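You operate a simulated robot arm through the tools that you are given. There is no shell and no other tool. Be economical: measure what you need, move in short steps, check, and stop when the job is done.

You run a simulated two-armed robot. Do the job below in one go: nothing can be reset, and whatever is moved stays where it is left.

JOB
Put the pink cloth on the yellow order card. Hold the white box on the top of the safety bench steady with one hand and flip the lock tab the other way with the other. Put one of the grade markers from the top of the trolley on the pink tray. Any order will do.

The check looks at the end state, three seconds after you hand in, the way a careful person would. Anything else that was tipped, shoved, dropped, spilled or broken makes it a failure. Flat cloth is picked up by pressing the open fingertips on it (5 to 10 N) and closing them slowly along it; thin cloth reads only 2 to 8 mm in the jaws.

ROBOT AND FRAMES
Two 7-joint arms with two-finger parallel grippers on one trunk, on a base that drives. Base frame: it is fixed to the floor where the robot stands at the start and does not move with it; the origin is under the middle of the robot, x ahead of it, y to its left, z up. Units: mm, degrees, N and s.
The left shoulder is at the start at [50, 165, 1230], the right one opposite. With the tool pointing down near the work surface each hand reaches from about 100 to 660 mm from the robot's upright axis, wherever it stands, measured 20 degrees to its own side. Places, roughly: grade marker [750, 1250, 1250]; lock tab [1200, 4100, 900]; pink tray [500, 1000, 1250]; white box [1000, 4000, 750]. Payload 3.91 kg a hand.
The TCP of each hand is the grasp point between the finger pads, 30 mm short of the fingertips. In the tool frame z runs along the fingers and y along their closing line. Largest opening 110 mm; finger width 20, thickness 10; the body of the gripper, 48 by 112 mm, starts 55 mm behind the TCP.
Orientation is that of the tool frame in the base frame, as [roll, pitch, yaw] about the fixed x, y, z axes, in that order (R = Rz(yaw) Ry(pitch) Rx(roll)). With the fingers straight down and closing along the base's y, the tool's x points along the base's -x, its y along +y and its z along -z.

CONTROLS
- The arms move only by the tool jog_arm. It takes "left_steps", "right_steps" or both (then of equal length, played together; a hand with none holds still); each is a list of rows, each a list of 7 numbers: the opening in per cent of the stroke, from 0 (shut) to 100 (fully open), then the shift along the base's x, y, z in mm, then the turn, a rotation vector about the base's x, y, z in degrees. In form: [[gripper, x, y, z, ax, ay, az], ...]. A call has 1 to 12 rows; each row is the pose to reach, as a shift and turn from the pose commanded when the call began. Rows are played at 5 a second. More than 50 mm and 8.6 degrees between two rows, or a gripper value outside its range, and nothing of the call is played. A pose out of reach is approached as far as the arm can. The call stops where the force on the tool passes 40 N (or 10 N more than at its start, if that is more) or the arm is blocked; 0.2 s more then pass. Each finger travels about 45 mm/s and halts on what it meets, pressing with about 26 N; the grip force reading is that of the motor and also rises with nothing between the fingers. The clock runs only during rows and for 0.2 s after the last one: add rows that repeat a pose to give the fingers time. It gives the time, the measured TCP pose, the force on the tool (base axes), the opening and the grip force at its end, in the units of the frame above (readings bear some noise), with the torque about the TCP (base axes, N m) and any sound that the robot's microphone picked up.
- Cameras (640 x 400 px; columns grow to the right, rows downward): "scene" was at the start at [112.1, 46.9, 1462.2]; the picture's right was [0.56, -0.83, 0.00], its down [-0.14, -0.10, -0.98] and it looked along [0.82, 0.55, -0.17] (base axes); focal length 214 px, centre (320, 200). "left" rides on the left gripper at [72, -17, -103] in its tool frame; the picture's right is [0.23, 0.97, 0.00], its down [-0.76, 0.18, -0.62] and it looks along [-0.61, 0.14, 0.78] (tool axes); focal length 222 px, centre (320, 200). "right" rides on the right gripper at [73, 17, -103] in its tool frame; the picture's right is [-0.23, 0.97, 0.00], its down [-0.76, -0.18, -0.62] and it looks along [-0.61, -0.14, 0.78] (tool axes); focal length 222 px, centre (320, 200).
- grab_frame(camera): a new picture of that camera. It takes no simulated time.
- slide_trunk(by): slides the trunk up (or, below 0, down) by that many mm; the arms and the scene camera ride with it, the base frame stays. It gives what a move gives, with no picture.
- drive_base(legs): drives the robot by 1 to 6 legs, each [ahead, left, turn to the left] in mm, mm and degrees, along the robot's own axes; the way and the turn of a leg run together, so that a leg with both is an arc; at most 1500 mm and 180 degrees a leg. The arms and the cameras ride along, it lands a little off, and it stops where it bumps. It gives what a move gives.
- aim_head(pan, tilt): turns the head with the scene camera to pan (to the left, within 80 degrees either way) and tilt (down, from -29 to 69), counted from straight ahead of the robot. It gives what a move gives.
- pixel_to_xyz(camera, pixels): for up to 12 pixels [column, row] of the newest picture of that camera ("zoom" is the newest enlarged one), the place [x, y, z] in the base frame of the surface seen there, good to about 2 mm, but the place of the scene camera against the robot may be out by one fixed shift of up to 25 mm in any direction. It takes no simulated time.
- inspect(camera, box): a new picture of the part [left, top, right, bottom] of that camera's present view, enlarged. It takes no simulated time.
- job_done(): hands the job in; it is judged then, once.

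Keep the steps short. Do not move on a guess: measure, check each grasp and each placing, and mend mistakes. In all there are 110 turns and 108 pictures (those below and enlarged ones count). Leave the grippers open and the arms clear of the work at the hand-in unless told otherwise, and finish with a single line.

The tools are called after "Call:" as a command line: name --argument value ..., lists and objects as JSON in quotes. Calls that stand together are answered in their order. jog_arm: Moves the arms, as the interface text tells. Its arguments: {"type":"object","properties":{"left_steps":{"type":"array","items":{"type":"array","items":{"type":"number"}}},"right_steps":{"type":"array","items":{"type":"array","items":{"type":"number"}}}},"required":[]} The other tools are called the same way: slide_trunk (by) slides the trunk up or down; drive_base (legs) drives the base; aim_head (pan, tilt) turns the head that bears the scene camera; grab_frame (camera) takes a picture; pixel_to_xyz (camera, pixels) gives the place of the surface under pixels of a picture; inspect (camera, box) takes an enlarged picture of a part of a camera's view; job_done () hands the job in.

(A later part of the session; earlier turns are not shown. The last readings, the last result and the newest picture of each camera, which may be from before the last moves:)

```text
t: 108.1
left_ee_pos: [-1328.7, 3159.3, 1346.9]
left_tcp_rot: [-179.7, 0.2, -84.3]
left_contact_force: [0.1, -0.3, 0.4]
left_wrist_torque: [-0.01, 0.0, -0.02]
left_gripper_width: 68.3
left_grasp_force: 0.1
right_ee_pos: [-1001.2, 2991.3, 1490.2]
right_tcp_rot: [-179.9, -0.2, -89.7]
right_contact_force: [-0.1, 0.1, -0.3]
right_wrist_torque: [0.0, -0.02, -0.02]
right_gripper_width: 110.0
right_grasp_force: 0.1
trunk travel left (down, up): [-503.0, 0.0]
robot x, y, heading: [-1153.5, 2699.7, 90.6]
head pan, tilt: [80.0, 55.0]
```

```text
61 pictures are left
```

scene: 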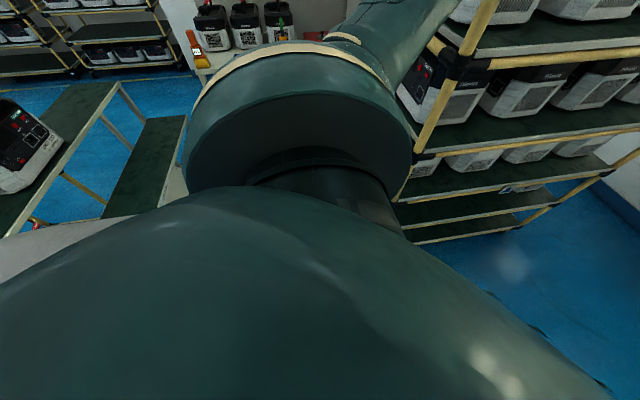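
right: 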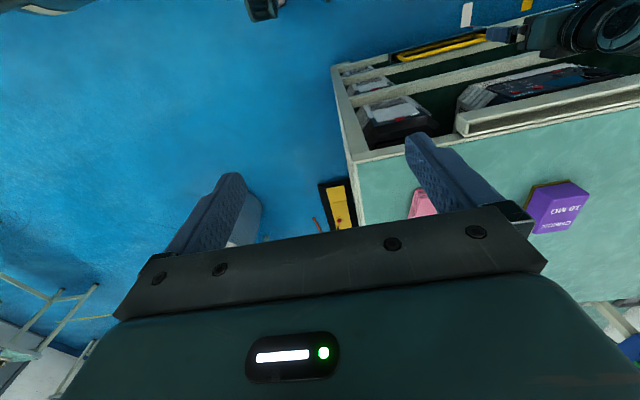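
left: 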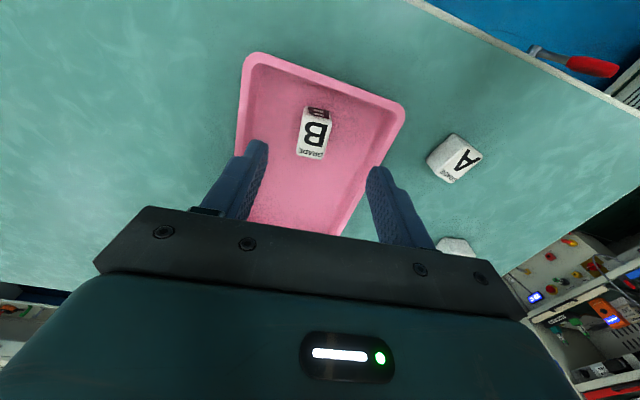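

Nothing seems disturbed. Ahead I see a teal-topped bench behind the shelf at (405,187), probably the safety bench. Forward 900, then turn right 90.

Call:
drive_base --legs '[[900, 0, 0], [0, 0, -90]]'

Call:
aim_head --pan 0 --tilt 20

Call:
grab_frame --camera "scene"

```text
t: 116.7
left_ee_pos: [-702.7, 3768.4, 1348.3]
left_tcp_rot: [-179.8, 0.2, -174.4]
left_contact_force: [-0.2, -0.7, -0.2]
left_wrist_torque: [0.01, 0.01, 0.01]
left_gripper_width: 68.4
left_grasp_force: 0.1
right_ee_pos: [-871.9, 3441.0, 1490.9]
right_tcp_rot: [180.0, -0.1, -179.9]
right_contact_force: [-0.4, -0.1, -0.4]
right_wrist_torque: [-0.01, 0.0, 0.0]
right_gripper_width: 109.9
right_grasp_force: 0.1
trunk travel left (down, up): [-503.0, 0.0]
robot x, y, heading: [-1161.1, 3599.1, 0.2]
head pan, tilt: [80.0, 55.0]
```

```text
t: 118.2
left_ee_pos: [-702.2, 3767.5, 1347.0]
left_tcp_rot: [-179.8, 0.2, -174.4]
left_contact_force: [0.3, -0.3, 0.2]
left_wrist_torque: [-0.03, -0.02, -0.01]
left_gripper_width: 68.3
left_grasp_force: 0.1
right_ee_pos: [-871.8, 3440.5, 1492.3]
right_tcp_rot: [-179.9, -0.1, -180.0]
right_contact_force: [-0.1, -0.3, 0.4]
right_wrist_torque: [-0.04, -0.02, 0.03]
right_gripper_width: 110.1
right_grasp_force: 0.1
trunk travel left (down, up): [-503.0, 0.0]
robot x, y, heading: [-1160.9, 3598.9, 0.2]
head pan, tilt: [0.0, 20.0]
```

```text
60 pictures are left
```

scene: 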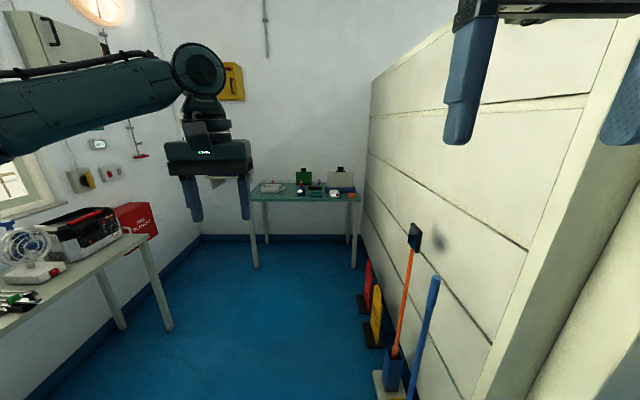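

Call:
inspect --camera "scene" --box '[240, 150, 380, 240]'

Call:
pixel_to_xyz --camera "scene" --pixels '[[255, 200], [357, 200], [255, 265], [353, 265], [385, 340], [375, 300], [395, 380], [430, 270], [165, 325], [125, 325], [372, 82], [275, 190]]'

```text
4.44 times, centred on (310, 195) of scene
```

zoom: 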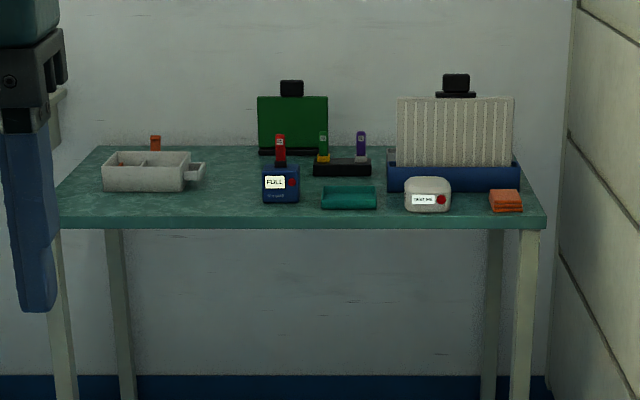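

```text
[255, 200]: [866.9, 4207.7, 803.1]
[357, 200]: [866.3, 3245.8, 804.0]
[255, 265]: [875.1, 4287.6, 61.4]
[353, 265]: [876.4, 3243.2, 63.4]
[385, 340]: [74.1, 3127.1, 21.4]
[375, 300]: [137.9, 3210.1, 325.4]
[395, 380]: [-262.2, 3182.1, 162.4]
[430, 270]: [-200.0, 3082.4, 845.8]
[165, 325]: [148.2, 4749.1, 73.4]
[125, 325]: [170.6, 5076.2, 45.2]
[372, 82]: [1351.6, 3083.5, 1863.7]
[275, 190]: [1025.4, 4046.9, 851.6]
```

A bench (top z≈780 after the shift correction, front edge x≈860) carries a white compartment box at about (1025,4047). I'll drive closer.

Call:
drive_base --legs '[[1000, 0, 0], [300, 420, 0], [220, 0, 0]]'

Call:
aim_head --pan 0 --tilt 40

Call:
grab_frame --camera "scene"

```text
t: 127.3
left_ee_pos: [828.4, 4187.7, 1346.6]
left_tcp_rot: [-179.8, 0.2, -174.7]
left_contact_force: [0.1, 0.1, -0.7]
left_wrist_torque: [0.0, 0.01, 0.02]
left_gripper_width: 68.2
left_grasp_force: 0.0
right_ee_pos: [657.2, 3860.9, 1489.3]
right_tcp_rot: [-180.0, -0.2, 179.8]
right_contact_force: [0.8, -0.2, 0.8]
right_wrist_torque: [-0.01, 0.03, -0.04]
right_gripper_width: 110.4
right_grasp_force: 0.2
trunk travel left (down, up): [-503.0, 0.0]
robot x, y, heading: [371.6, 4021.5, -0.4]
head pan, tilt: [0.0, 20.0]
```

```text
t: 128.2
left_ee_pos: [827.1, 4187.0, 1349.2]
left_tcp_rot: [-179.7, 0.3, -174.6]
left_contact_force: [-0.1, 0.5, 0.1]
left_wrist_torque: [0.03, 0.0, -0.03]
left_gripper_width: 68.1
left_grasp_force: 0.0
right_ee_pos: [656.0, 3861.3, 1490.4]
right_tcp_rot: [-180.0, 0.0, 179.9]
right_contact_force: [-0.5, -0.8, 1.0]
right_wrist_torque: [0.01, -0.01, 0.0]
right_gripper_width: 110.0
right_grasp_force: 0.1
trunk travel left (down, up): [-503.0, 0.0]
robot x, y, heading: [373.4, 4024.1, -0.2]
head pan, tilt: [0.0, 40.0]
```

```text
58 pictures are left
```

scene: 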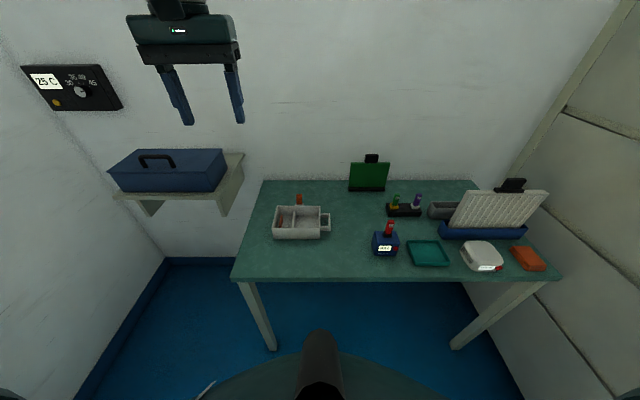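

Call:
inspect --camera "scene" --box '[255, 180, 355, 260]'

Call:
pixel_to_xyz --camera "zoom" --pixels '[[115, 230], [115, 370], [405, 370], [400, 180], [440, 285], [475, 290], [480, 215], [280, 115], [275, 270], [200, 280], [330, 280], [420, 150]]'

Call:
pixel_to_xyz --camera "scene" --pixels '[[233, 278], [560, 278], [262, 181], [118, 190], [222, 190], [243, 155], [160, 160], [300, 275], [262, 230], [385, 240]]'

```text
5.00 times, centred on (305, 220) of scene
```

zoom: 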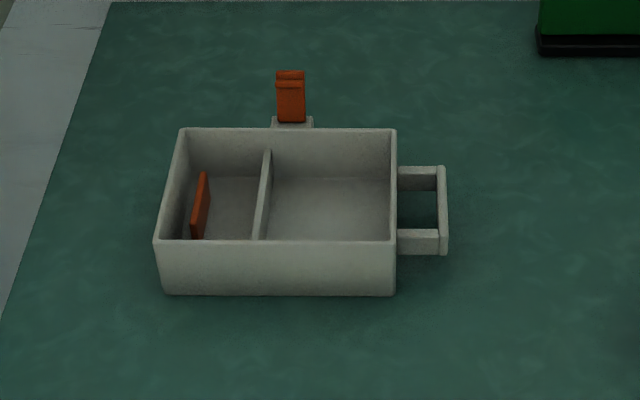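

```text
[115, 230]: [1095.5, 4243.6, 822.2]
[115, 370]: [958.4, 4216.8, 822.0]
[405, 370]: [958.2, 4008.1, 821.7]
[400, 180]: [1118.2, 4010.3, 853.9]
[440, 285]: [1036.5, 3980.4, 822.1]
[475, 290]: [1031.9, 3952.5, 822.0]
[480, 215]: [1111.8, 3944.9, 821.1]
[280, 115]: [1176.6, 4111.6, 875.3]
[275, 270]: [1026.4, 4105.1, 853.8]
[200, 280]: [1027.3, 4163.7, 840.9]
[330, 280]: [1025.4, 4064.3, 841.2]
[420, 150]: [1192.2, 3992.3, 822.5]
```

```text
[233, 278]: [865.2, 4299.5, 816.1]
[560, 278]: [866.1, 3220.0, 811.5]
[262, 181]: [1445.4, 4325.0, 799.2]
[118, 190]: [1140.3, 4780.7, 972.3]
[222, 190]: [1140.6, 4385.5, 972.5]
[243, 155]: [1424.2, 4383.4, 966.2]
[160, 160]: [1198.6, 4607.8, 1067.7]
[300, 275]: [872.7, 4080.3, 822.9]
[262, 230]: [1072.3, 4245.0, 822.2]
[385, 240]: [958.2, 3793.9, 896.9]
```

The bench top is z≈800. The white box is about x 1020–1180, y 4010–4180, with a D handle on its right side. The orange lock tab stands at the back at about (1177,4111). I'll come closer, lower the trunk 120 and view it with the wrist cameras.

Call:
drive_base --legs '[[130, 0, 0]]'

Call:
slide_trunk --by -120

Call:
grab_frame --camera "scene"

Call:
grab_frame --camera "left"

Call:
inspect --camera "scene" --box '[240, 190, 370, 300]'

```text
t: 129.4
left_ee_pos: [956.5, 4187.1, 1347.5]
left_tcp_rot: [-179.8, 0.3, -174.7]
left_contact_force: [0.2, -0.8, -0.4]
left_wrist_torque: [0.01, -0.02, 0.02]
left_gripper_width: 68.3
left_grasp_force: 0.0
right_ee_pos: [785.9, 3860.1, 1490.7]
right_tcp_rot: [-180.0, -0.1, 179.9]
right_contact_force: [0.0, -0.3, 0.0]
right_wrist_torque: [-0.01, 0.0, -0.01]
right_gripper_width: 110.2
right_grasp_force: 0.0
trunk travel left (down, up): [-503.0, 0.0]
robot x, y, heading: [499.7, 4024.5, -0.0]
head pan, tilt: [0.0, 40.0]
```

```text
t: 130.9
left_ee_pos: [955.0, 4188.2, 1227.3]
left_tcp_rot: [-179.7, 0.3, -174.7]
left_contact_force: [-0.5, 0.3, -0.6]
left_wrist_torque: [0.01, 0.02, 0.0]
left_gripper_width: 68.0
left_grasp_force: 0.1
right_ee_pos: [784.2, 3861.2, 1370.5]
right_tcp_rot: [-180.0, 0.0, 179.9]
right_contact_force: [0.1, 0.0, -0.6]
right_wrist_torque: [-0.03, 0.01, 0.03]
right_gripper_width: 110.1
right_grasp_force: 0.0
trunk travel left (down, up): [-383.0, 120.0]
robot x, y, heading: [499.2, 4022.3, 0.1]
head pan, tilt: [0.0, 40.0]
```

```text
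56 pictures are left
```

scene: 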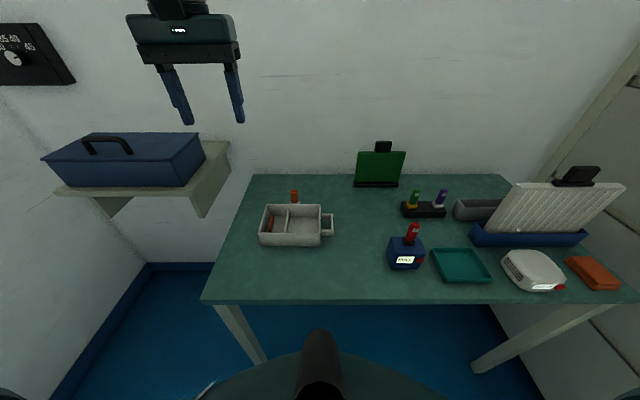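

```text
55 pictures are left
```

left: 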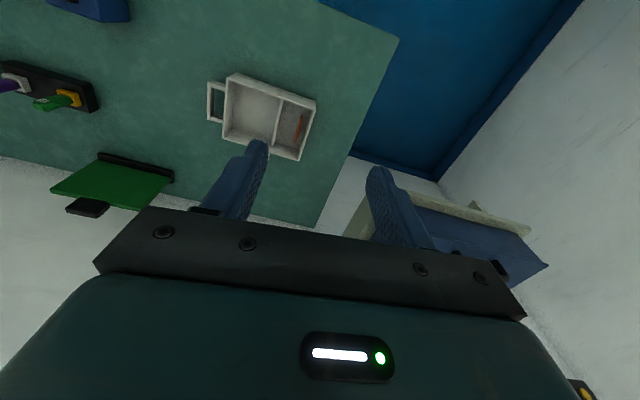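

```text
3.64 times, centred on (305, 245) of scene
```

zoom: 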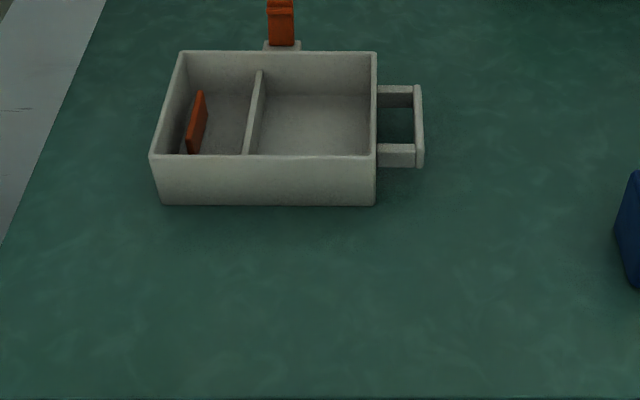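

I'll measure the box and tab in both pictures.

Call:
pixel_to_xyz --camera "left" --pixels '[[232, 76], [314, 101], [299, 157], [212, 85], [210, 118], [219, 122], [279, 120], [270, 100], [300, 130], [330, 120]]'

Call:
inspect --camera "scene" --box '[280, 180, 310, 210]'

Call:
pixel_to_xyz --camera "scene" --pixels '[[294, 193], [294, 199], [294, 203], [294, 206], [320, 207], [262, 232], [320, 232], [268, 208], [331, 225], [325, 215]]'

```text
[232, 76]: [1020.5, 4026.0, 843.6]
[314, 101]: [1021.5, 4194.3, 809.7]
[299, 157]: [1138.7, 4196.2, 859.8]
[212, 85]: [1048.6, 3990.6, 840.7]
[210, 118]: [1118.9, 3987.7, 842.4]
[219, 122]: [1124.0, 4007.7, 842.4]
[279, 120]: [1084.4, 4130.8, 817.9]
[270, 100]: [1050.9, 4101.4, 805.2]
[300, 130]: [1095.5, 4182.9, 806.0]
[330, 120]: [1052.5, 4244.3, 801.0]
```

```text
13.33 times, centred on (295, 195) of scene
```

zoom: 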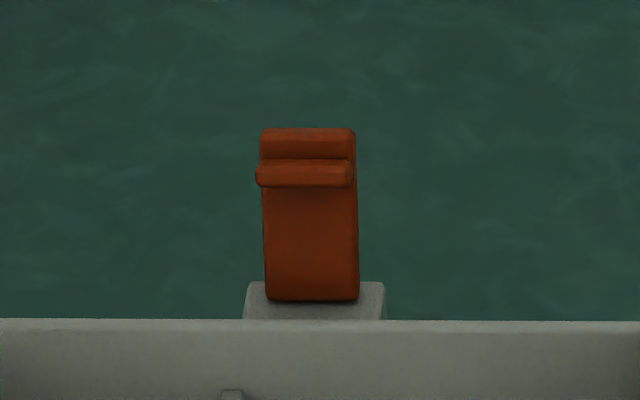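

```text
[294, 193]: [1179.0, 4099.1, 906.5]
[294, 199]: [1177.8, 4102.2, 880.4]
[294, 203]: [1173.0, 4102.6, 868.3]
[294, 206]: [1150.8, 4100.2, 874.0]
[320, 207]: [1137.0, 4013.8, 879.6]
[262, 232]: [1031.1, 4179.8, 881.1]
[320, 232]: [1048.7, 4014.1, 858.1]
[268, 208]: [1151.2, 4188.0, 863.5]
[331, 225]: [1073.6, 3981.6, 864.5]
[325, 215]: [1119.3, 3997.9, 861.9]
```

The box is x 1020–1143, y 4018–4195, top 859. The handle at y≈3988–4018 is at z≈842. The tab (z≈846–885) stands behind the back wall at (1175,4102). I need a side view to see how it hinges, so I'll bring the right hand in at the right side, yawed +70°, high above the items.

Call:
jog_arm --right_steps '[[100, 36, 14, -38, 0, 0, 7], [100, 72, 28, -77, 0, 0, 14], [100, 107, 43, -115, 0, 0, 21], [100, 143, 57, -154, 0, 0, 28], [100, 178, 71, -192, 0, 0, 35], [100, 214, 86, -231, 0, 0, 42], [100, 249, 100, -270, 0, 0, 49], [100, 285, 114, -308, 0, 0, 56], [100, 320, 128, -347, 0, 0, 63], [100, 356, 157, -385, 0, 0, 70]]'

Call:
grab_frame --camera "right"

Call:
grab_frame --camera "scene"

```text
refused: row 1 steps farther than a row can; nothing moved
```

```text
52 pictures are left
```

right: 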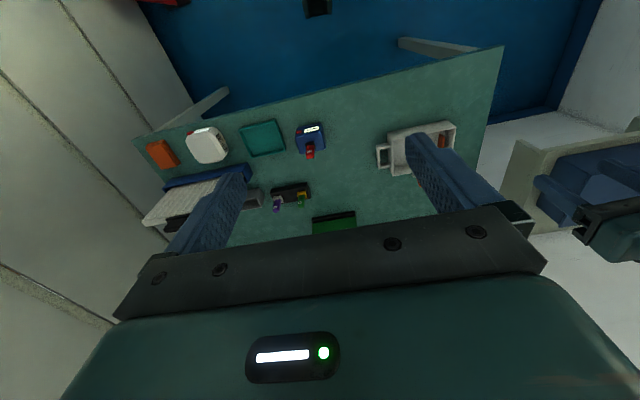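

```text
51 pictures are left
```

scene: 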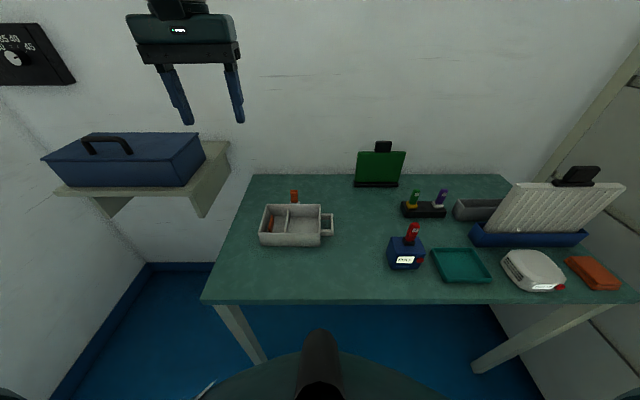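

Each row was over 50 mm. I'll use 12 rows.

Call:
jog_arm --right_steps '[[100, 30, 13, -32, 0, 0, 6], [100, 59, 26, -64, 0, 0, 12], [100, 89, 39, -96, 0, 0, 18], [100, 119, 52, -128, 0, 0, 24], [100, 148, 65, -160, 0, 0, 29], [100, 178, 78, -192, 0, 0, 35], [100, 208, 91, -225, 0, 0, 41], [100, 237, 104, -257, 0, 0, 47], [100, 267, 117, -289, 0, 0, 53], [100, 297, 130, -321, 0, 0, 59], [100, 326, 143, -353, 0, 0, 65], [100, 356, 157, -385, 0, 0, 70]]'

Call:
grab_frame --camera "right"

```text
t: 133.5
left_ee_pos: [957.5, 4188.5, 1226.7]
left_tcp_rot: [-179.8, 0.1, -174.7]
left_contact_force: [1.0, 0.2, 0.8]
left_wrist_torque: [0.02, 0.05, -0.01]
left_gripper_width: 68.1
left_grasp_force: 0.0
right_ee_pos: [1034.5, 3991.3, 1072.1]
right_tcp_rot: [175.7, 3.2, -132.3]
right_contact_force: [0.1, 0.3, 0.1]
right_wrist_torque: [0.05, 0.02, -0.03]
right_gripper_width: 110.0
right_grasp_force: 0.1
right hand out of reach, approached as far as the arm can: row 9, 10, 11, 12
trunk travel left (down, up): [-383.0, 120.0]
robot x, y, heading: [495.1, 4023.0, -0.1]
head pan, tilt: [0.0, 40.0]
```

```text
50 pictures are left
```

right: 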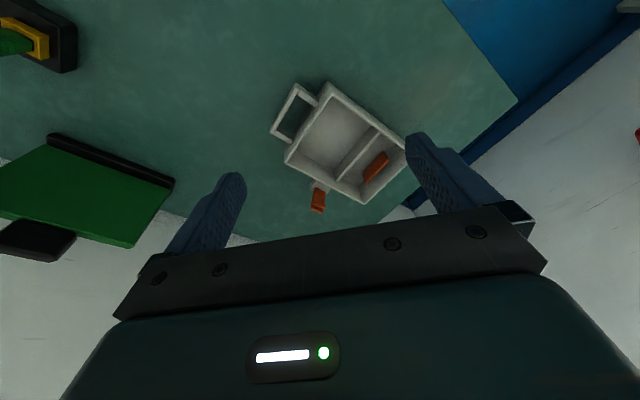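

The tab is in view at (318,200). I'll enlarge.

Call:
inspect --camera "right" --box '[265, 145, 385, 220]'

Call:
pixel_to_xyz --camera "zoom" --pixels '[[255, 355], [300, 350], [265, 260], [320, 265], [250, 215], [325, 220], [290, 300], [150, 85], [400, 260], [300, 240], [285, 330]]'

```text
5.33 times, centred on (325, 182) of right
```

zoom: 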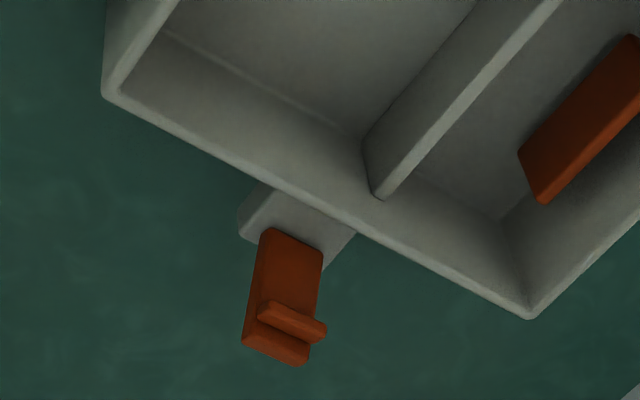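

```text
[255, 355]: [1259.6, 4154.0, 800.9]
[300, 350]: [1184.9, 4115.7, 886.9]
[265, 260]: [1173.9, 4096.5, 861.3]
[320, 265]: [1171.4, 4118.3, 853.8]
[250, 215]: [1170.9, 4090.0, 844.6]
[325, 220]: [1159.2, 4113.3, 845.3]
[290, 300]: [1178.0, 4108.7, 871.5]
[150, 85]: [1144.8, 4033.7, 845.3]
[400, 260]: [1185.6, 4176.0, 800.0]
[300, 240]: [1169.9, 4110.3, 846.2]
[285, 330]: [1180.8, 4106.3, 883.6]
```

The tab is 23 wide (y≈4096–4119), hinged low at (1168,846), and leans back with its top at (1187,888). So it must be flipped forward, towards the box. The left hand will pinch and swing it, and the right hand will hold the D handle. I'll move 40 nearer and 20 left, then look at the handle.

Call:
drive_base --legs '[[40, 20, 0]]'

Call:
inspect --camera "right" --box '[230, 40, 390, 140]'

Call:
grab_frame --camera "right"

```text
t: 134.4
left_ee_pos: [996.8, 4208.1, 1227.9]
left_tcp_rot: [-179.8, 0.2, -174.7]
left_contact_force: [-0.1, -0.3, -1.0]
left_wrist_torque: [-0.01, 0.01, 0.01]
left_gripper_width: 68.1
left_grasp_force: 0.1
right_ee_pos: [1075.1, 4009.5, 1072.0]
right_tcp_rot: [175.8, 3.2, -132.4]
right_contact_force: [0.6, -0.2, 1.0]
right_wrist_torque: [-0.04, 0.05, 0.0]
right_gripper_width: 109.8
right_grasp_force: 0.1
trunk travel left (down, up): [-383.0, 120.0]
robot x, y, heading: [540.4, 4041.8, 0.4]
head pan, tilt: [0.0, 40.0]
```

```text
4.00 times, centred on (310, 90) of right
```

zoom: 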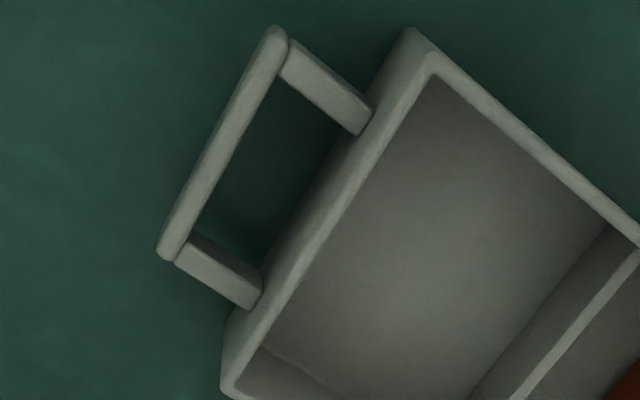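

```text
47 pictures are left
```

right: 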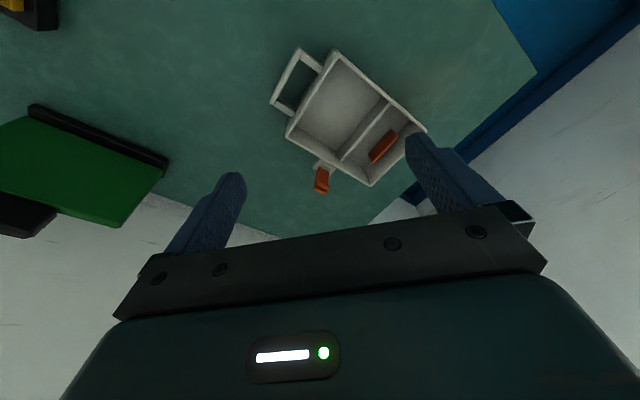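

Call:
pixel_to_xyz --camera "zoom" --pixels '[[275, 35], [167, 250], [205, 150], [235, 150], [225, 130], [325, 75], [315, 105], [225, 260], [205, 280], [270, 170], [340, 230], [410, 35]]'

```text
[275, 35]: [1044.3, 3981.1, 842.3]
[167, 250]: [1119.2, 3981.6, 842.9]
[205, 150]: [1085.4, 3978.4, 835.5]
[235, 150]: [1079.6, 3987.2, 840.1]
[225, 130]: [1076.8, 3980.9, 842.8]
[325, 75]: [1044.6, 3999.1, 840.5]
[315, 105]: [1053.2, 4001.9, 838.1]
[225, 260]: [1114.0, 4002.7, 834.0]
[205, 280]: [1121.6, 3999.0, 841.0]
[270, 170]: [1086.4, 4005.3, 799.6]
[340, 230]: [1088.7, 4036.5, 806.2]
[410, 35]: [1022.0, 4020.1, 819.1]
```

The handle bar runs along x at y≈3982, 9 thick, top z 843, with a 28 mm loop behind it. The right hand will straddle the bar, closing along y and leaning slightly outward. First I'll un-yaw and hover.

Call:
jog_arm --right_steps '[[80, 1, -6, -10, 0, 0, -8], [60, 3, -12, -30, 0, 0, -16], [45, 4, -18, -50, 0, 0, -24], [35, 5, -25, -70, 0, 0, -32], [27, 7, -32, -90, 0, 0, -40], [27, 8, -38, -112, 0, 0, -47.6]]'

Call:
grab_frame --camera "right"

```text
t: 135.8
left_ee_pos: [996.1, 4206.6, 1227.9]
left_tcp_rot: [-179.9, 0.4, -174.6]
left_contact_force: [0.5, 1.4, 0.1]
left_wrist_torque: [0.04, -0.01, 0.02]
left_gripper_width: 68.2
left_grasp_force: 0.1
right_ee_pos: [1080.5, 3971.5, 960.0]
right_tcp_rot: [175.8, 3.1, 179.8]
right_contact_force: [-0.4, 0.4, 0.1]
right_wrist_torque: [0.0, -0.02, 0.01]
right_gripper_width: 29.8
right_grasp_force: 0.0
trunk travel left (down, up): [-383.0, 120.0]
robot x, y, heading: [541.1, 4041.6, -0.2]
head pan, tilt: [0.0, 40.0]
```

```text
46 pictures are left
```

right: 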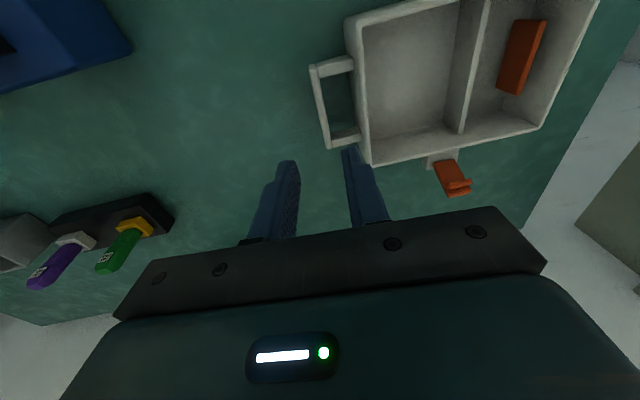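

Reached. I'll add the lean and lower until the fingertips are just above the bar.

Call:
jog_arm --right_steps '[[27, 0, 0, -10, 5.5, 1.6, 0], [27, 2, 2, -25, 11, 3.2, 0], [27, 2.5, 4, -55, 11, 3.2, 0], [27, 2.5, 5, -78, 11, 3.2, 0]]'

Call:
grab_frame --camera "right"

```text
t: 136.8
left_ee_pos: [994.7, 4207.3, 1228.1]
left_tcp_rot: [-179.9, 0.4, -174.8]
left_contact_force: [0.8, -0.6, -0.4]
left_wrist_torque: [-0.04, 0.01, 0.04]
left_gripper_width: 68.0
left_grasp_force: 0.0
right_ee_pos: [1083.9, 3976.3, 883.5]
right_tcp_rot: [164.9, 0.0, 179.7]
right_contact_force: [-0.7, -0.3, -0.8]
right_wrist_torque: [-0.02, 0.01, 0.04]
right_gripper_width: 29.7
right_grasp_force: 0.1
trunk travel left (down, up): [-383.0, 120.0]
robot x, y, heading: [541.5, 4040.4, -0.3]
head pan, tilt: [0.0, 40.0]
```

```text
45 pictures are left
```

right: 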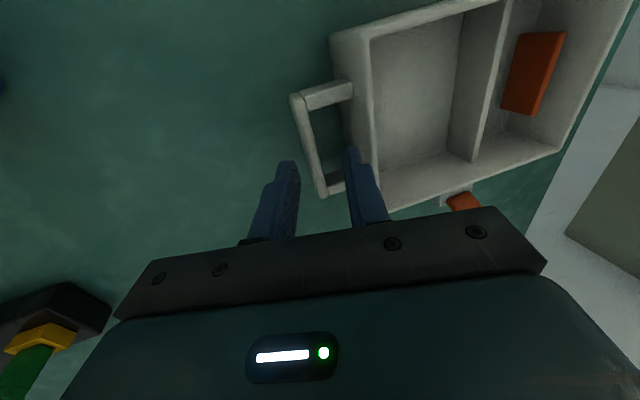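

Call:
pixel_to_xyz --camera "right" --pixels '[[350, 153], [355, 160], [288, 165], [325, 95], [340, 188], [300, 120], [312, 160], [322, 195], [325, 130]]'

```text
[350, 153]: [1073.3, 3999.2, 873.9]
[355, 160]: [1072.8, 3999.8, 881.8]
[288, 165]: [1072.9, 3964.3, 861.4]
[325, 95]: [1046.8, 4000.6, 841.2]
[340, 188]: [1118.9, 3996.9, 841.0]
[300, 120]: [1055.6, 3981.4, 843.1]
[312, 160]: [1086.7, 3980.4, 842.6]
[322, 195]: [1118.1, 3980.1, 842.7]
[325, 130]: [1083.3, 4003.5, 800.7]
```

The finger geometry matches: the inner finger will enter the loop with clearance. I'll lower 31 mm.

Call:
jog_arm --right_steps '[[27, 0, 1, -10, 0, 0, 0], [27, 0, 2, -20, 0, 0, 0], [27, 0, 3, -31, 0, 0, 0]]'

Call:
inspect --camera "right" --box '[230, 80, 430, 240]'

```text
t: 137.6
left_ee_pos: [995.3, 4207.5, 1227.8]
left_tcp_rot: [-179.9, 0.3, -174.7]
left_contact_force: [0.1, 0.1, -0.4]
left_wrist_torque: [0.02, -0.01, 0.0]
left_gripper_width: 68.4
left_grasp_force: 0.2
right_ee_pos: [1083.2, 3981.2, 851.4]
right_tcp_rot: [164.8, 0.0, 179.7]
right_contact_force: [0.2, 0.2, 0.3]
right_wrist_torque: [-0.01, 0.05, 0.01]
right_gripper_width: 29.6
right_grasp_force: 0.1
trunk travel left (down, up): [-383.0, 120.0]
robot x, y, heading: [539.7, 4042.2, -0.0]
head pan, tilt: [0.0, 40.0]
```

```text
2.50 times, centred on (330, 160) of right
```

zoom: 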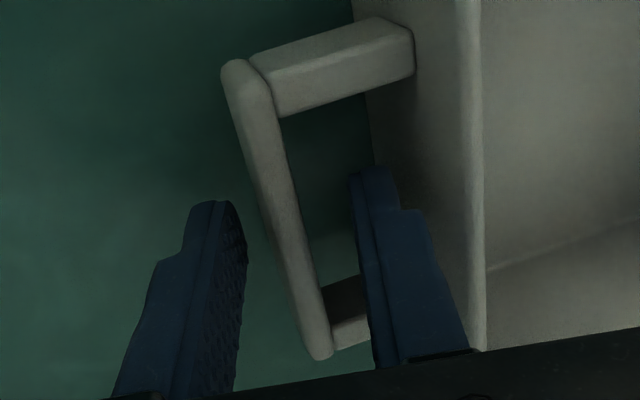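

The finger is in the loop, no contact. I'll centre by −2 mm and close on the bar.

Call:
jog_arm --right_steps '[[27, 0, -2, 0, 0, 0, 0], [20, 0, -2, 0, 0, 0, 0], [14, 0, -2, 0, 0, 0, 0], [9, 0, -2, 0, 0, 0, 0], [4, 0, -2, 0, 0, 0, 0], [0, 0, -2, 0, 0, 0, 0], [0, 0, -2, 0, 0, 0, 0]]'

Call:
grab_frame --camera "right"

```text
t: 139.2
left_ee_pos: [995.6, 4206.5, 1228.3]
left_tcp_rot: [-179.8, 0.3, -174.7]
left_contact_force: [-0.3, -0.1, -0.6]
left_wrist_torque: [0.02, -0.02, 0.02]
left_gripper_width: 68.4
left_grasp_force: 0.1
right_ee_pos: [1084.7, 3978.6, 852.3]
right_tcp_rot: [164.8, -0.1, 179.7]
right_contact_force: [-1.0, -0.8, -1.8]
right_wrist_torque: [-0.22, -0.01, 0.0]
right_gripper_width: 7.9
right_grasp_force: 25.6
trunk travel left (down, up): [-383.0, 120.0]
robot x, y, heading: [539.9, 4044.9, -0.1]
head pan, tilt: [0.0, 40.0]
```

```text
43 pictures are left
```

right: 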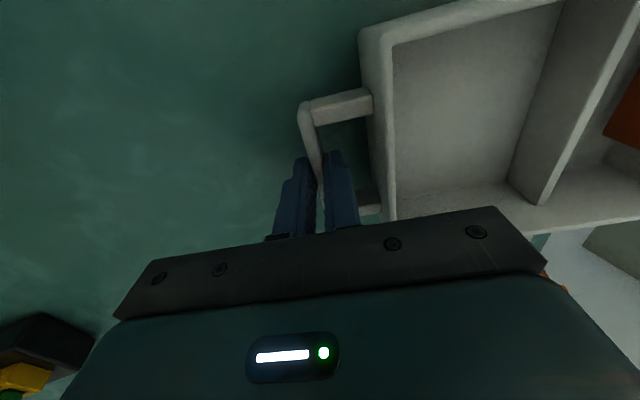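

The handle is held (7.9 mm, 26 N). Now I'll bring the left hand above the tab, tilted 25° forward for reach and opened to 66 mm, while the right holds still.

Call:
jog_arm --left_steps '[[60, 21, -12, -30, 0, -3, -1], [60, 42, -25, -62, 0, -6, -2], [60, 63, -37, -94, 0, -9, -3], [60, 84, -50, -126, 0, -12, -4], [60, 105, -62, -158, 0, -15, -5], [60, 126, -75, -190, 0, -18, -5], [60, 147, -87, -222, 0, -21, -5], [60, 166, -98, -262, 0, -25, -5]]'

Call:
grab_frame --camera "left"

Call:
grab_frame --camera "scene"

```text
t: 141.0
left_ee_pos: [1097.2, 4194.0, 1001.5]
left_tcp_rot: [-178.3, 25.3, -179.6]
left_contact_force: [-0.4, 0.1, 0.4]
left_wrist_torque: [-0.01, -0.02, 0.01]
left_gripper_width: 66.0
left_grasp_force: 0.1
left hand out of reach, approached as far as the arm can: row 1, 2, 3, 4, 5, 6, 7, 8
right_ee_pos: [1082.4, 3978.8, 851.9]
right_tcp_rot: [164.9, 0.0, 179.7]
right_contact_force: [-0.2, 0.9, -1.0]
right_wrist_torque: [-0.18, 0.01, -0.01]
right_gripper_width: 7.3
right_grasp_force: 26.1
trunk travel left (down, up): [-383.0, 120.0]
robot x, y, heading: [539.4, 4043.3, 0.0]
head pan, tilt: [0.0, 40.0]
```

```text
42 pictures are left
```

left: 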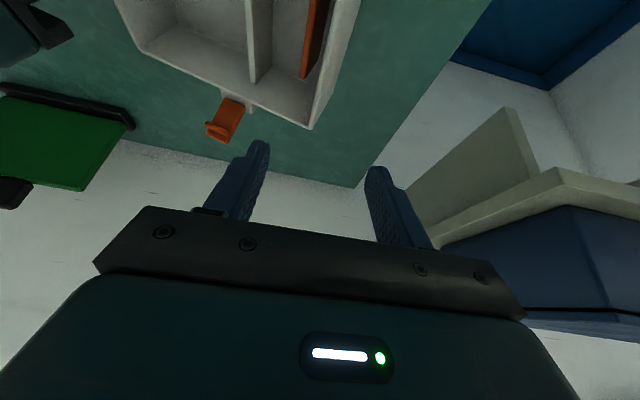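

```text
41 pictures are left
```

scene: 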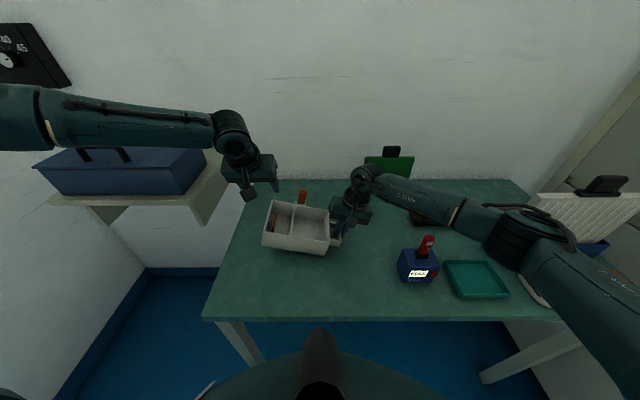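

The left arm falls short because the shoulder is too low: reach is better with the hand well below it. I'll release the handle, raise the trunk 120, then redo the approach.

Call:
jog_arm --right_steps '[[27, 0, 0, 0, 0, 0, 0], [27, 0, 0, 0, 0, 0, 0], [27, 0, 0, 0, 0, 0, 0]]'

Call:
slide_trunk --by 120

Call:
jog_arm --left_steps '[[60, 17, -20, -40, 0, 0, 0], [60, 34, -40, -80, 0, 0, 0], [60, 50, -60, -120, 0, 0, 0], [60, 65, -86, -150, 0, 0, 0]]'

```text
t: 141.8
left_ee_pos: [1097.2, 4195.3, 1001.6]
left_tcp_rot: [-178.6, 25.3, -179.4]
left_contact_force: [0.7, 0.2, 0.1]
left_wrist_torque: [-0.03, -0.02, -0.02]
left_gripper_width: 66.0
left_grasp_force: 0.0
right_ee_pos: [1084.5, 3979.3, 852.5]
right_tcp_rot: [164.8, 0.0, 179.7]
right_contact_force: [0.1, 0.5, 0.1]
right_wrist_torque: [0.01, 0.0, 0.0]
right_gripper_width: 29.9
right_grasp_force: 0.0
trunk travel left (down, up): [-383.0, 120.0]
robot x, y, heading: [541.0, 4040.5, -0.2]
head pan, tilt: [0.0, 40.0]
```

```text
t: 143.3
left_ee_pos: [1096.9, 4194.5, 1121.5]
left_tcp_rot: [-178.4, 25.3, -179.5]
left_contact_force: [0.0, 0.6, -0.3]
left_wrist_torque: [-0.05, 0.01, -0.03]
left_gripper_width: 66.1
left_grasp_force: 0.1
right_ee_pos: [1082.4, 3978.1, 970.8]
right_tcp_rot: [164.8, 0.0, 179.6]
right_contact_force: [-0.8, 0.6, 0.3]
right_wrist_torque: [-0.04, 0.01, 0.02]
right_gripper_width: 29.6
right_grasp_force: 0.2
trunk travel left (down, up): [-503.0, 0.0]
robot x, y, heading: [539.0, 4042.5, 0.0]
head pan, tilt: [0.0, 40.0]
```

```text
t: 144.3
left_ee_pos: [1080.1, 4213.0, 1061.3]
left_tcp_rot: [-178.3, 25.2, -179.4]
left_contact_force: [0.8, 0.2, 0.0]
left_wrist_torque: [0.03, 0.01, 0.02]
left_gripper_width: 66.2
left_grasp_force: 0.1
left hand out of reach, approached as far as the arm can: row 1, 2, 3, 4
right_ee_pos: [1083.2, 3978.4, 971.7]
right_tcp_rot: [164.8, 0.0, 179.7]
right_contact_force: [-0.7, 0.4, 0.0]
right_wrist_torque: [0.02, -0.02, 0.01]
right_gripper_width: 29.8
right_grasp_force: 0.1
trunk travel left (down, up): [-503.0, 0.0]
robot x, y, heading: [540.7, 4043.0, -0.2]
head pan, tilt: [0.0, 40.0]
```

Tilting seems to make it worse. I'll go back to fingers straight down and test the reach again.

Call:
jog_arm --left_steps '[[60, 0, 0, -10, 0, 8, 0], [60, 10, -15, -30, 0, 16, 0], [60, 20, -30, -50, 0, 25, 0], [60, 35, -60, -75, 0, 25, 0], [60, 50, -90, -100, 0, 25, 0]]'

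```text
refused: row 3 steps farther than a row can; nothing moved
```

Call:
jog_arm --left_steps '[[60, 0, 0, -10, 0, 8, 0], [60, 10, -15, -30, 0, 16, 0], [60, 20, -30, -50, 0, 22, 0], [60, 35, -60, -75, 0, 25, 0], [60, 50, -90, -100, 0, 25, 0]]'

```text
t: 145.5
left_ee_pos: [1032.1, 4237.4, 1048.4]
left_tcp_rot: [-178.6, 0.2, -179.5]
left_contact_force: [-0.7, -0.3, -0.1]
left_wrist_torque: [0.01, -0.02, -0.03]
left_gripper_width: 66.0
left_grasp_force: 0.1
left hand out of reach, approached as far as the arm can: row 1, 2, 3, 4, 5
right_ee_pos: [1082.3, 3977.6, 971.4]
right_tcp_rot: [164.7, 0.0, 179.7]
right_contact_force: [-0.5, -0.2, -0.2]
right_wrist_torque: [0.03, 0.04, 0.01]
right_gripper_width: 29.7
right_grasp_force: 0.0
trunk travel left (down, up): [-503.0, 0.0]
robot x, y, heading: [536.2, 4041.0, 0.0]
head pan, tilt: [0.0, 40.0]
```

The left arm seems stuck in a poor posture. I'll retract it to the mirror of the right arm's starting pose, which worked well, and come in from there.

Call:
jog_arm --left_steps '[[60, -10, 0, 40, 0, 0, 0], [60, -25, 0, 80, 0, 0, 0], [60, -45, -5, 120, 0, 0, 0], [60, -65, -10, 160, 0, 0, 0], [60, -85, -15, 200, 0, 0, 0], [60, -105, -20, 240, 0, 0, 0], [60, -125, -25, 280, 0, 0, 0], [60, -145, -30, 320, 0, 0, 0], [60, -165, -35, 360, 0, 0, 0], [60, -185, -40, 400, 0, 0, 0], [60, -207, -45, 440, 0, 0, 0], [60, -207, -75, 440, 0, 0, 0]]'

Call:
jog_arm --left_steps '[[60, 27, -8, -40, 0, 0, 0], [60, 54, -16, -80, 0, 0, 0], [60, 81, -24, -120, 0, 0, 0], [60, 108, -32, -160, 0, 0, 0], [60, 135, -40, -200, 0, 0, 0], [60, 162, -48, -240, 0, 0, 0], [60, 189, -52, -280, 0, 0, 0], [60, 216, -56, -320, 0, 0, 0], [60, 243, -58, -360, 0, 0, 0], [60, 265, -58, -400, 0, 0, 0], [60, 290, -58, -440, 0, 0, 0]]'

Call:
grab_frame --camera "scene"

```text
t: 148.1
left_ee_pos: [818.6, 4177.6, 1479.2]
left_tcp_rot: [-178.5, 0.2, -179.4]
left_contact_force: [-0.7, 0.4, 0.0]
left_wrist_torque: [0.0, 0.02, -0.02]
left_gripper_width: 66.1
left_grasp_force: 0.1
left hand out of reach, approached as far as the arm can: row 12
right_ee_pos: [1084.7, 3978.3, 972.2]
right_tcp_rot: [164.8, 0.0, 179.7]
right_contact_force: [0.0, -0.7, 0.0]
right_wrist_torque: [0.03, 0.03, 0.01]
right_gripper_width: 29.7
right_grasp_force: 0.1
trunk travel left (down, up): [-503.0, 0.0]
robot x, y, heading: [538.9, 4040.4, -0.1]
head pan, tilt: [0.0, 40.0]
```

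```text
t: 150.5
left_ee_pos: [1028.5, 4209.4, 1088.3]
left_tcp_rot: [-178.5, 0.4, -179.5]
left_contact_force: [0.5, 0.2, 0.3]
left_wrist_torque: [0.04, -0.01, 0.02]
left_gripper_width: 66.2
left_grasp_force: 0.1
left hand out of reach, approached as far as the arm can: row 4, 5, 6, 7, 8, 9, 10, 11
right_ee_pos: [1083.2, 3978.0, 972.3]
right_tcp_rot: [164.8, 0.1, 179.7]
right_contact_force: [-0.3, -0.2, 0.3]
right_wrist_torque: [-0.02, 0.01, 0.02]
right_gripper_width: 29.6
right_grasp_force: 0.1
trunk travel left (down, up): [-503.0, 0.0]
robot x, y, heading: [537.2, 4043.3, 0.1]
head pan, tilt: [0.0, 40.0]
```

```text
40 pictures are left
```

scene: 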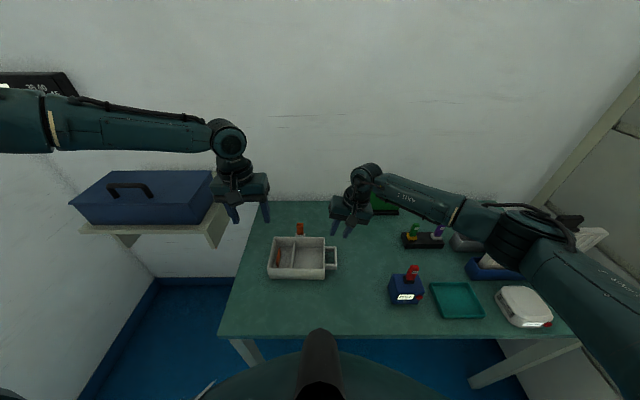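

The left elbow is stuck high, unlike the right one. I'll take the left hand back and out to its original low start-like pose to bring the elbow down, then come in again.

Call:
jog_arm --left_steps '[[60, -45, 10, 0, 0, 0, 0], [60, -90, 20, 0, 0, 0, 0], [60, -135, 30, 0, 0, 0, 0], [60, -180, 40, 0, 0, 0, 0], [60, -190, 85, -5, 0, 0, 0], [60, -190, 130, -10, 0, 0, 0], [60, -190, 175, -20, 0, 0, 0], [60, -190, 220, -40, 0, 0, 0], [60, -190, 260, -60, 0, 0, 0], [60, -190, 284, -100, 0, 0, 0]]'

Call:
aim_head --pan 50 --tilt 35

Call:
grab_frame --camera "scene"

```text
t: 152.7
left_ee_pos: [836.5, 4494.4, 988.4]
left_tcp_rot: [-178.7, 0.2, -179.4]
left_contact_force: [0.5, 0.2, 0.3]
left_wrist_torque: [-0.02, 0.02, 0.01]
left_gripper_width: 66.2
left_grasp_force: 0.1
right_ee_pos: [1083.3, 3979.2, 971.7]
right_tcp_rot: [164.9, 0.0, 179.6]
right_contact_force: [0.3, -0.3, 0.6]
right_wrist_torque: [-0.01, -0.01, -0.01]
right_gripper_width: 29.7
right_grasp_force: 0.0
trunk travel left (down, up): [-503.0, 0.0]
robot x, y, heading: [538.4, 4042.6, 0.1]
head pan, tilt: [0.0, 40.0]
```

```text
t: 153.9
left_ee_pos: [836.6, 4493.4, 988.5]
left_tcp_rot: [-178.7, 0.3, -179.5]
left_contact_force: [0.4, 0.5, 0.3]
left_wrist_torque: [0.0, 0.02, 0.0]
left_gripper_width: 66.2
left_grasp_force: 0.1
right_ee_pos: [1083.8, 3978.5, 973.0]
right_tcp_rot: [164.8, 0.0, 179.7]
right_contact_force: [-0.6, 0.5, 0.5]
right_wrist_torque: [0.02, 0.0, 0.01]
right_gripper_width: 29.7
right_grasp_force: 0.0
trunk travel left (down, up): [-503.0, 0.0]
robot x, y, heading: [539.5, 4041.9, 0.1]
head pan, tilt: [50.0, 35.0]
```

```text
39 pictures are left
```

scene: 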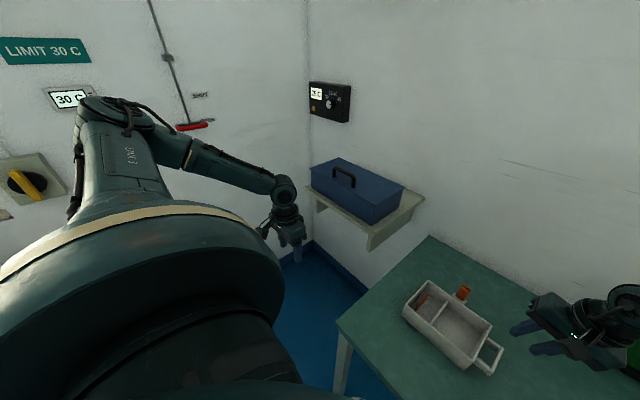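

The elbow is still high. Here, beside the bench, I can lower the hand further to straighten the arm and try to drop the elbow.

Call:
jog_arm --left_steps '[[60, -8, 0, -45, 0, 0, 0], [60, -16, 0, -90, 0, 0, 0], [60, -24, 0, -135, 0, 0, 0], [60, -32, 0, -180, 0, 0, 0], [60, -40, 0, -225, 0, 0, 0], [60, -40, 0, -270, 0, 0, 0], [60, -40, 0, -310, 0, 0, 0]]'

Call:
grab_frame --camera "scene"

```text
t: 155.5
left_ee_pos: [795.8, 4493.3, 678.6]
left_tcp_rot: [-178.7, 0.3, -179.6]
left_contact_force: [0.2, 0.2, -0.1]
left_wrist_torque: [-0.04, 0.01, 0.0]
left_gripper_width: 66.0
left_grasp_force: 0.1
right_ee_pos: [1082.9, 3978.5, 972.7]
right_tcp_rot: [164.8, 0.0, 179.8]
right_contact_force: [0.7, -1.2, -0.3]
right_wrist_torque: [-0.01, -0.01, 0.01]
right_gripper_width: 29.5
right_grasp_force: 0.1
trunk travel left (down, up): [-503.0, 0.0]
robot x, y, heading: [539.6, 4041.7, -0.1]
head pan, tilt: [50.0, 35.0]
```

```text
38 pictures are left
```

scene: 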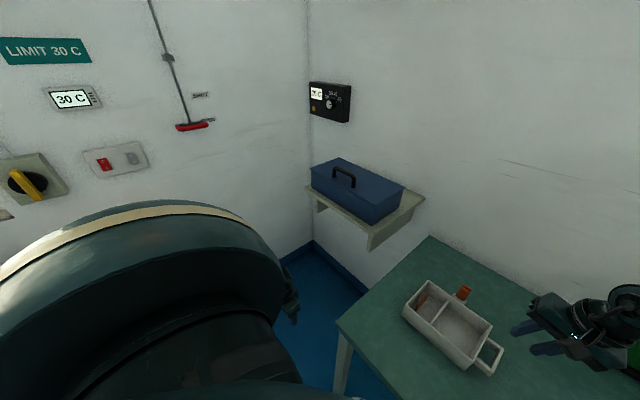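

The elbow is now down. I'll raise the hand along the same way, then bring it in over the bench.

Call:
jog_arm --left_steps '[[60, 0, 0, 45, 0, 0, 0], [60, 0, 0, 90, 0, 0, 0], [60, 0, 0, 135, 0, 0, 0], [60, 0, 0, 180, 0, 0, 0], [60, 0, 0, 225, 0, 0, 0], [60, 0, 0, 270, 0, 0, 0], [60, 20, -40, 290, 0, 0, 0], [60, 45, -80, 300, 0, 0, 0], [60, 70, -120, 300, 0, 0, 0], [60, 95, -160, 300, 0, 0, 0], [60, 120, -200, 300, 0, 0, 0], [60, 145, -240, 300, 0, 0, 0]]'

Call:
grab_frame --camera "scene"

```text
t: 158.1
left_ee_pos: [942.9, 4252.5, 978.8]
left_tcp_rot: [-178.8, 0.4, -179.5]
left_contact_force: [-0.8, 0.5, -1.2]
left_wrist_torque: [0.03, -0.01, -0.02]
left_gripper_width: 66.0
left_grasp_force: 0.0
right_ee_pos: [1084.1, 3978.0, 972.1]
right_tcp_rot: [164.8, 0.0, 179.7]
right_contact_force: [-0.3, 0.8, -1.2]
right_wrist_torque: [-0.01, 0.0, -0.01]
right_gripper_width: 29.6
right_grasp_force: 0.1
trunk travel left (down, up): [-503.0, 0.0]
robot x, y, heading: [537.1, 4044.0, 0.1]
head pan, tilt: [50.0, 35.0]
```

```text
37 pictures are left
```

scene: 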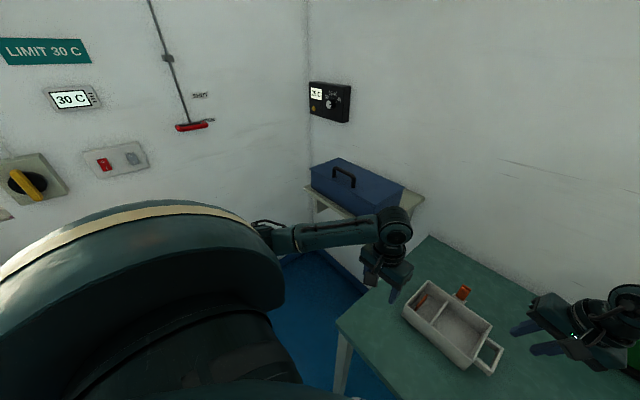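

The elbow stays low. I'll continue in towards the tab at the same height.

Call:
jog_arm --left_steps '[[60, 35, -25, 0, 0, 0, 0], [60, 70, -50, 0, 0, 0, 0], [60, 105, -75, 0, 0, 0, 0], [60, 140, -100, 0, 0, 0, 0], [60, 175, -125, 0, 0, 0, 0], [60, 205, -144, 0, 0, 0, 0]]'

Call:
grab_frame --camera "left"

```text
t: 159.5
left_ee_pos: [1146.8, 4107.7, 978.4]
left_tcp_rot: [-178.8, 0.4, -179.6]
left_contact_force: [-0.1, -0.3, -0.9]
left_wrist_torque: [0.0, -0.01, 0.02]
left_gripper_width: 66.1
left_grasp_force: 0.0
right_ee_pos: [1084.2, 3978.1, 972.3]
right_tcp_rot: [164.8, -0.1, 179.7]
right_contact_force: [0.6, -0.6, 0.1]
right_wrist_torque: [0.0, -0.01, 0.0]
right_gripper_width: 29.7
right_grasp_force: 0.0
trunk travel left (down, up): [-503.0, 0.0]
robot x, y, heading: [542.2, 4043.7, -0.3]
head pan, tilt: [50.0, 35.0]
```

```text
36 pictures are left
```

left: 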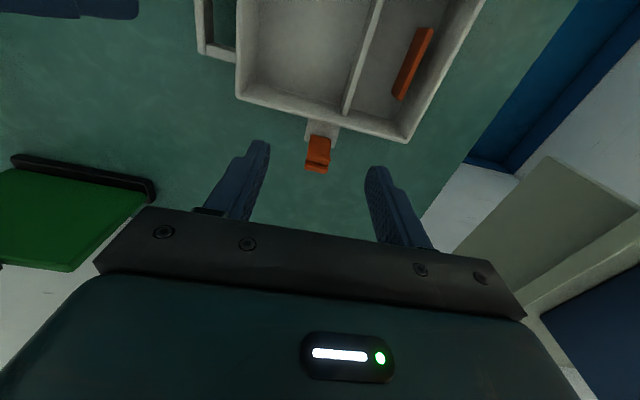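

The left hand reaches above the tab now. First the right hand goes back down onto the handle bar and grips.

Call:
jog_arm --right_steps '[[27, 0, 0, -40, 0, 0, 0], [27, 0, 0, -80, 0, 0, 0], [27, 0, 0, -100, 0, 0, 0], [27, 0, 0, -112, 0, 0, 0], [27, 0, 0.5, -121, 0, 0, 0]]'

Call:
inspect --camera "right" --box '[230, 80, 430, 240]'

```text
t: 160.7
left_ee_pos: [1146.5, 4109.6, 978.9]
left_tcp_rot: [-178.8, 0.3, -179.5]
left_contact_force: [0.6, 0.8, -0.2]
left_wrist_torque: [0.0, -0.01, 0.01]
left_gripper_width: 66.1
left_grasp_force: 0.0
right_ee_pos: [1083.5, 3977.9, 850.6]
right_tcp_rot: [164.9, 0.0, 179.8]
right_contact_force: [-0.1, 0.0, -0.1]
right_wrist_torque: [0.03, 0.02, 0.02]
right_gripper_width: 29.8
right_grasp_force: 0.0
trunk travel left (down, up): [-503.0, 0.0]
robot x, y, heading: [533.9, 4046.7, 0.0]
head pan, tilt: [50.0, 35.0]
```

```text
2.50 times, centred on (330, 160) of right
```

zoom: 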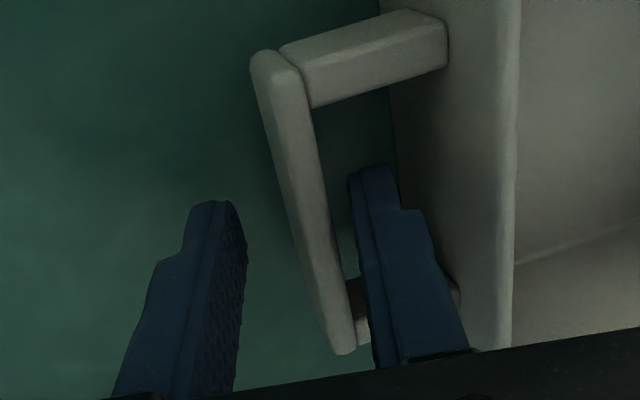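

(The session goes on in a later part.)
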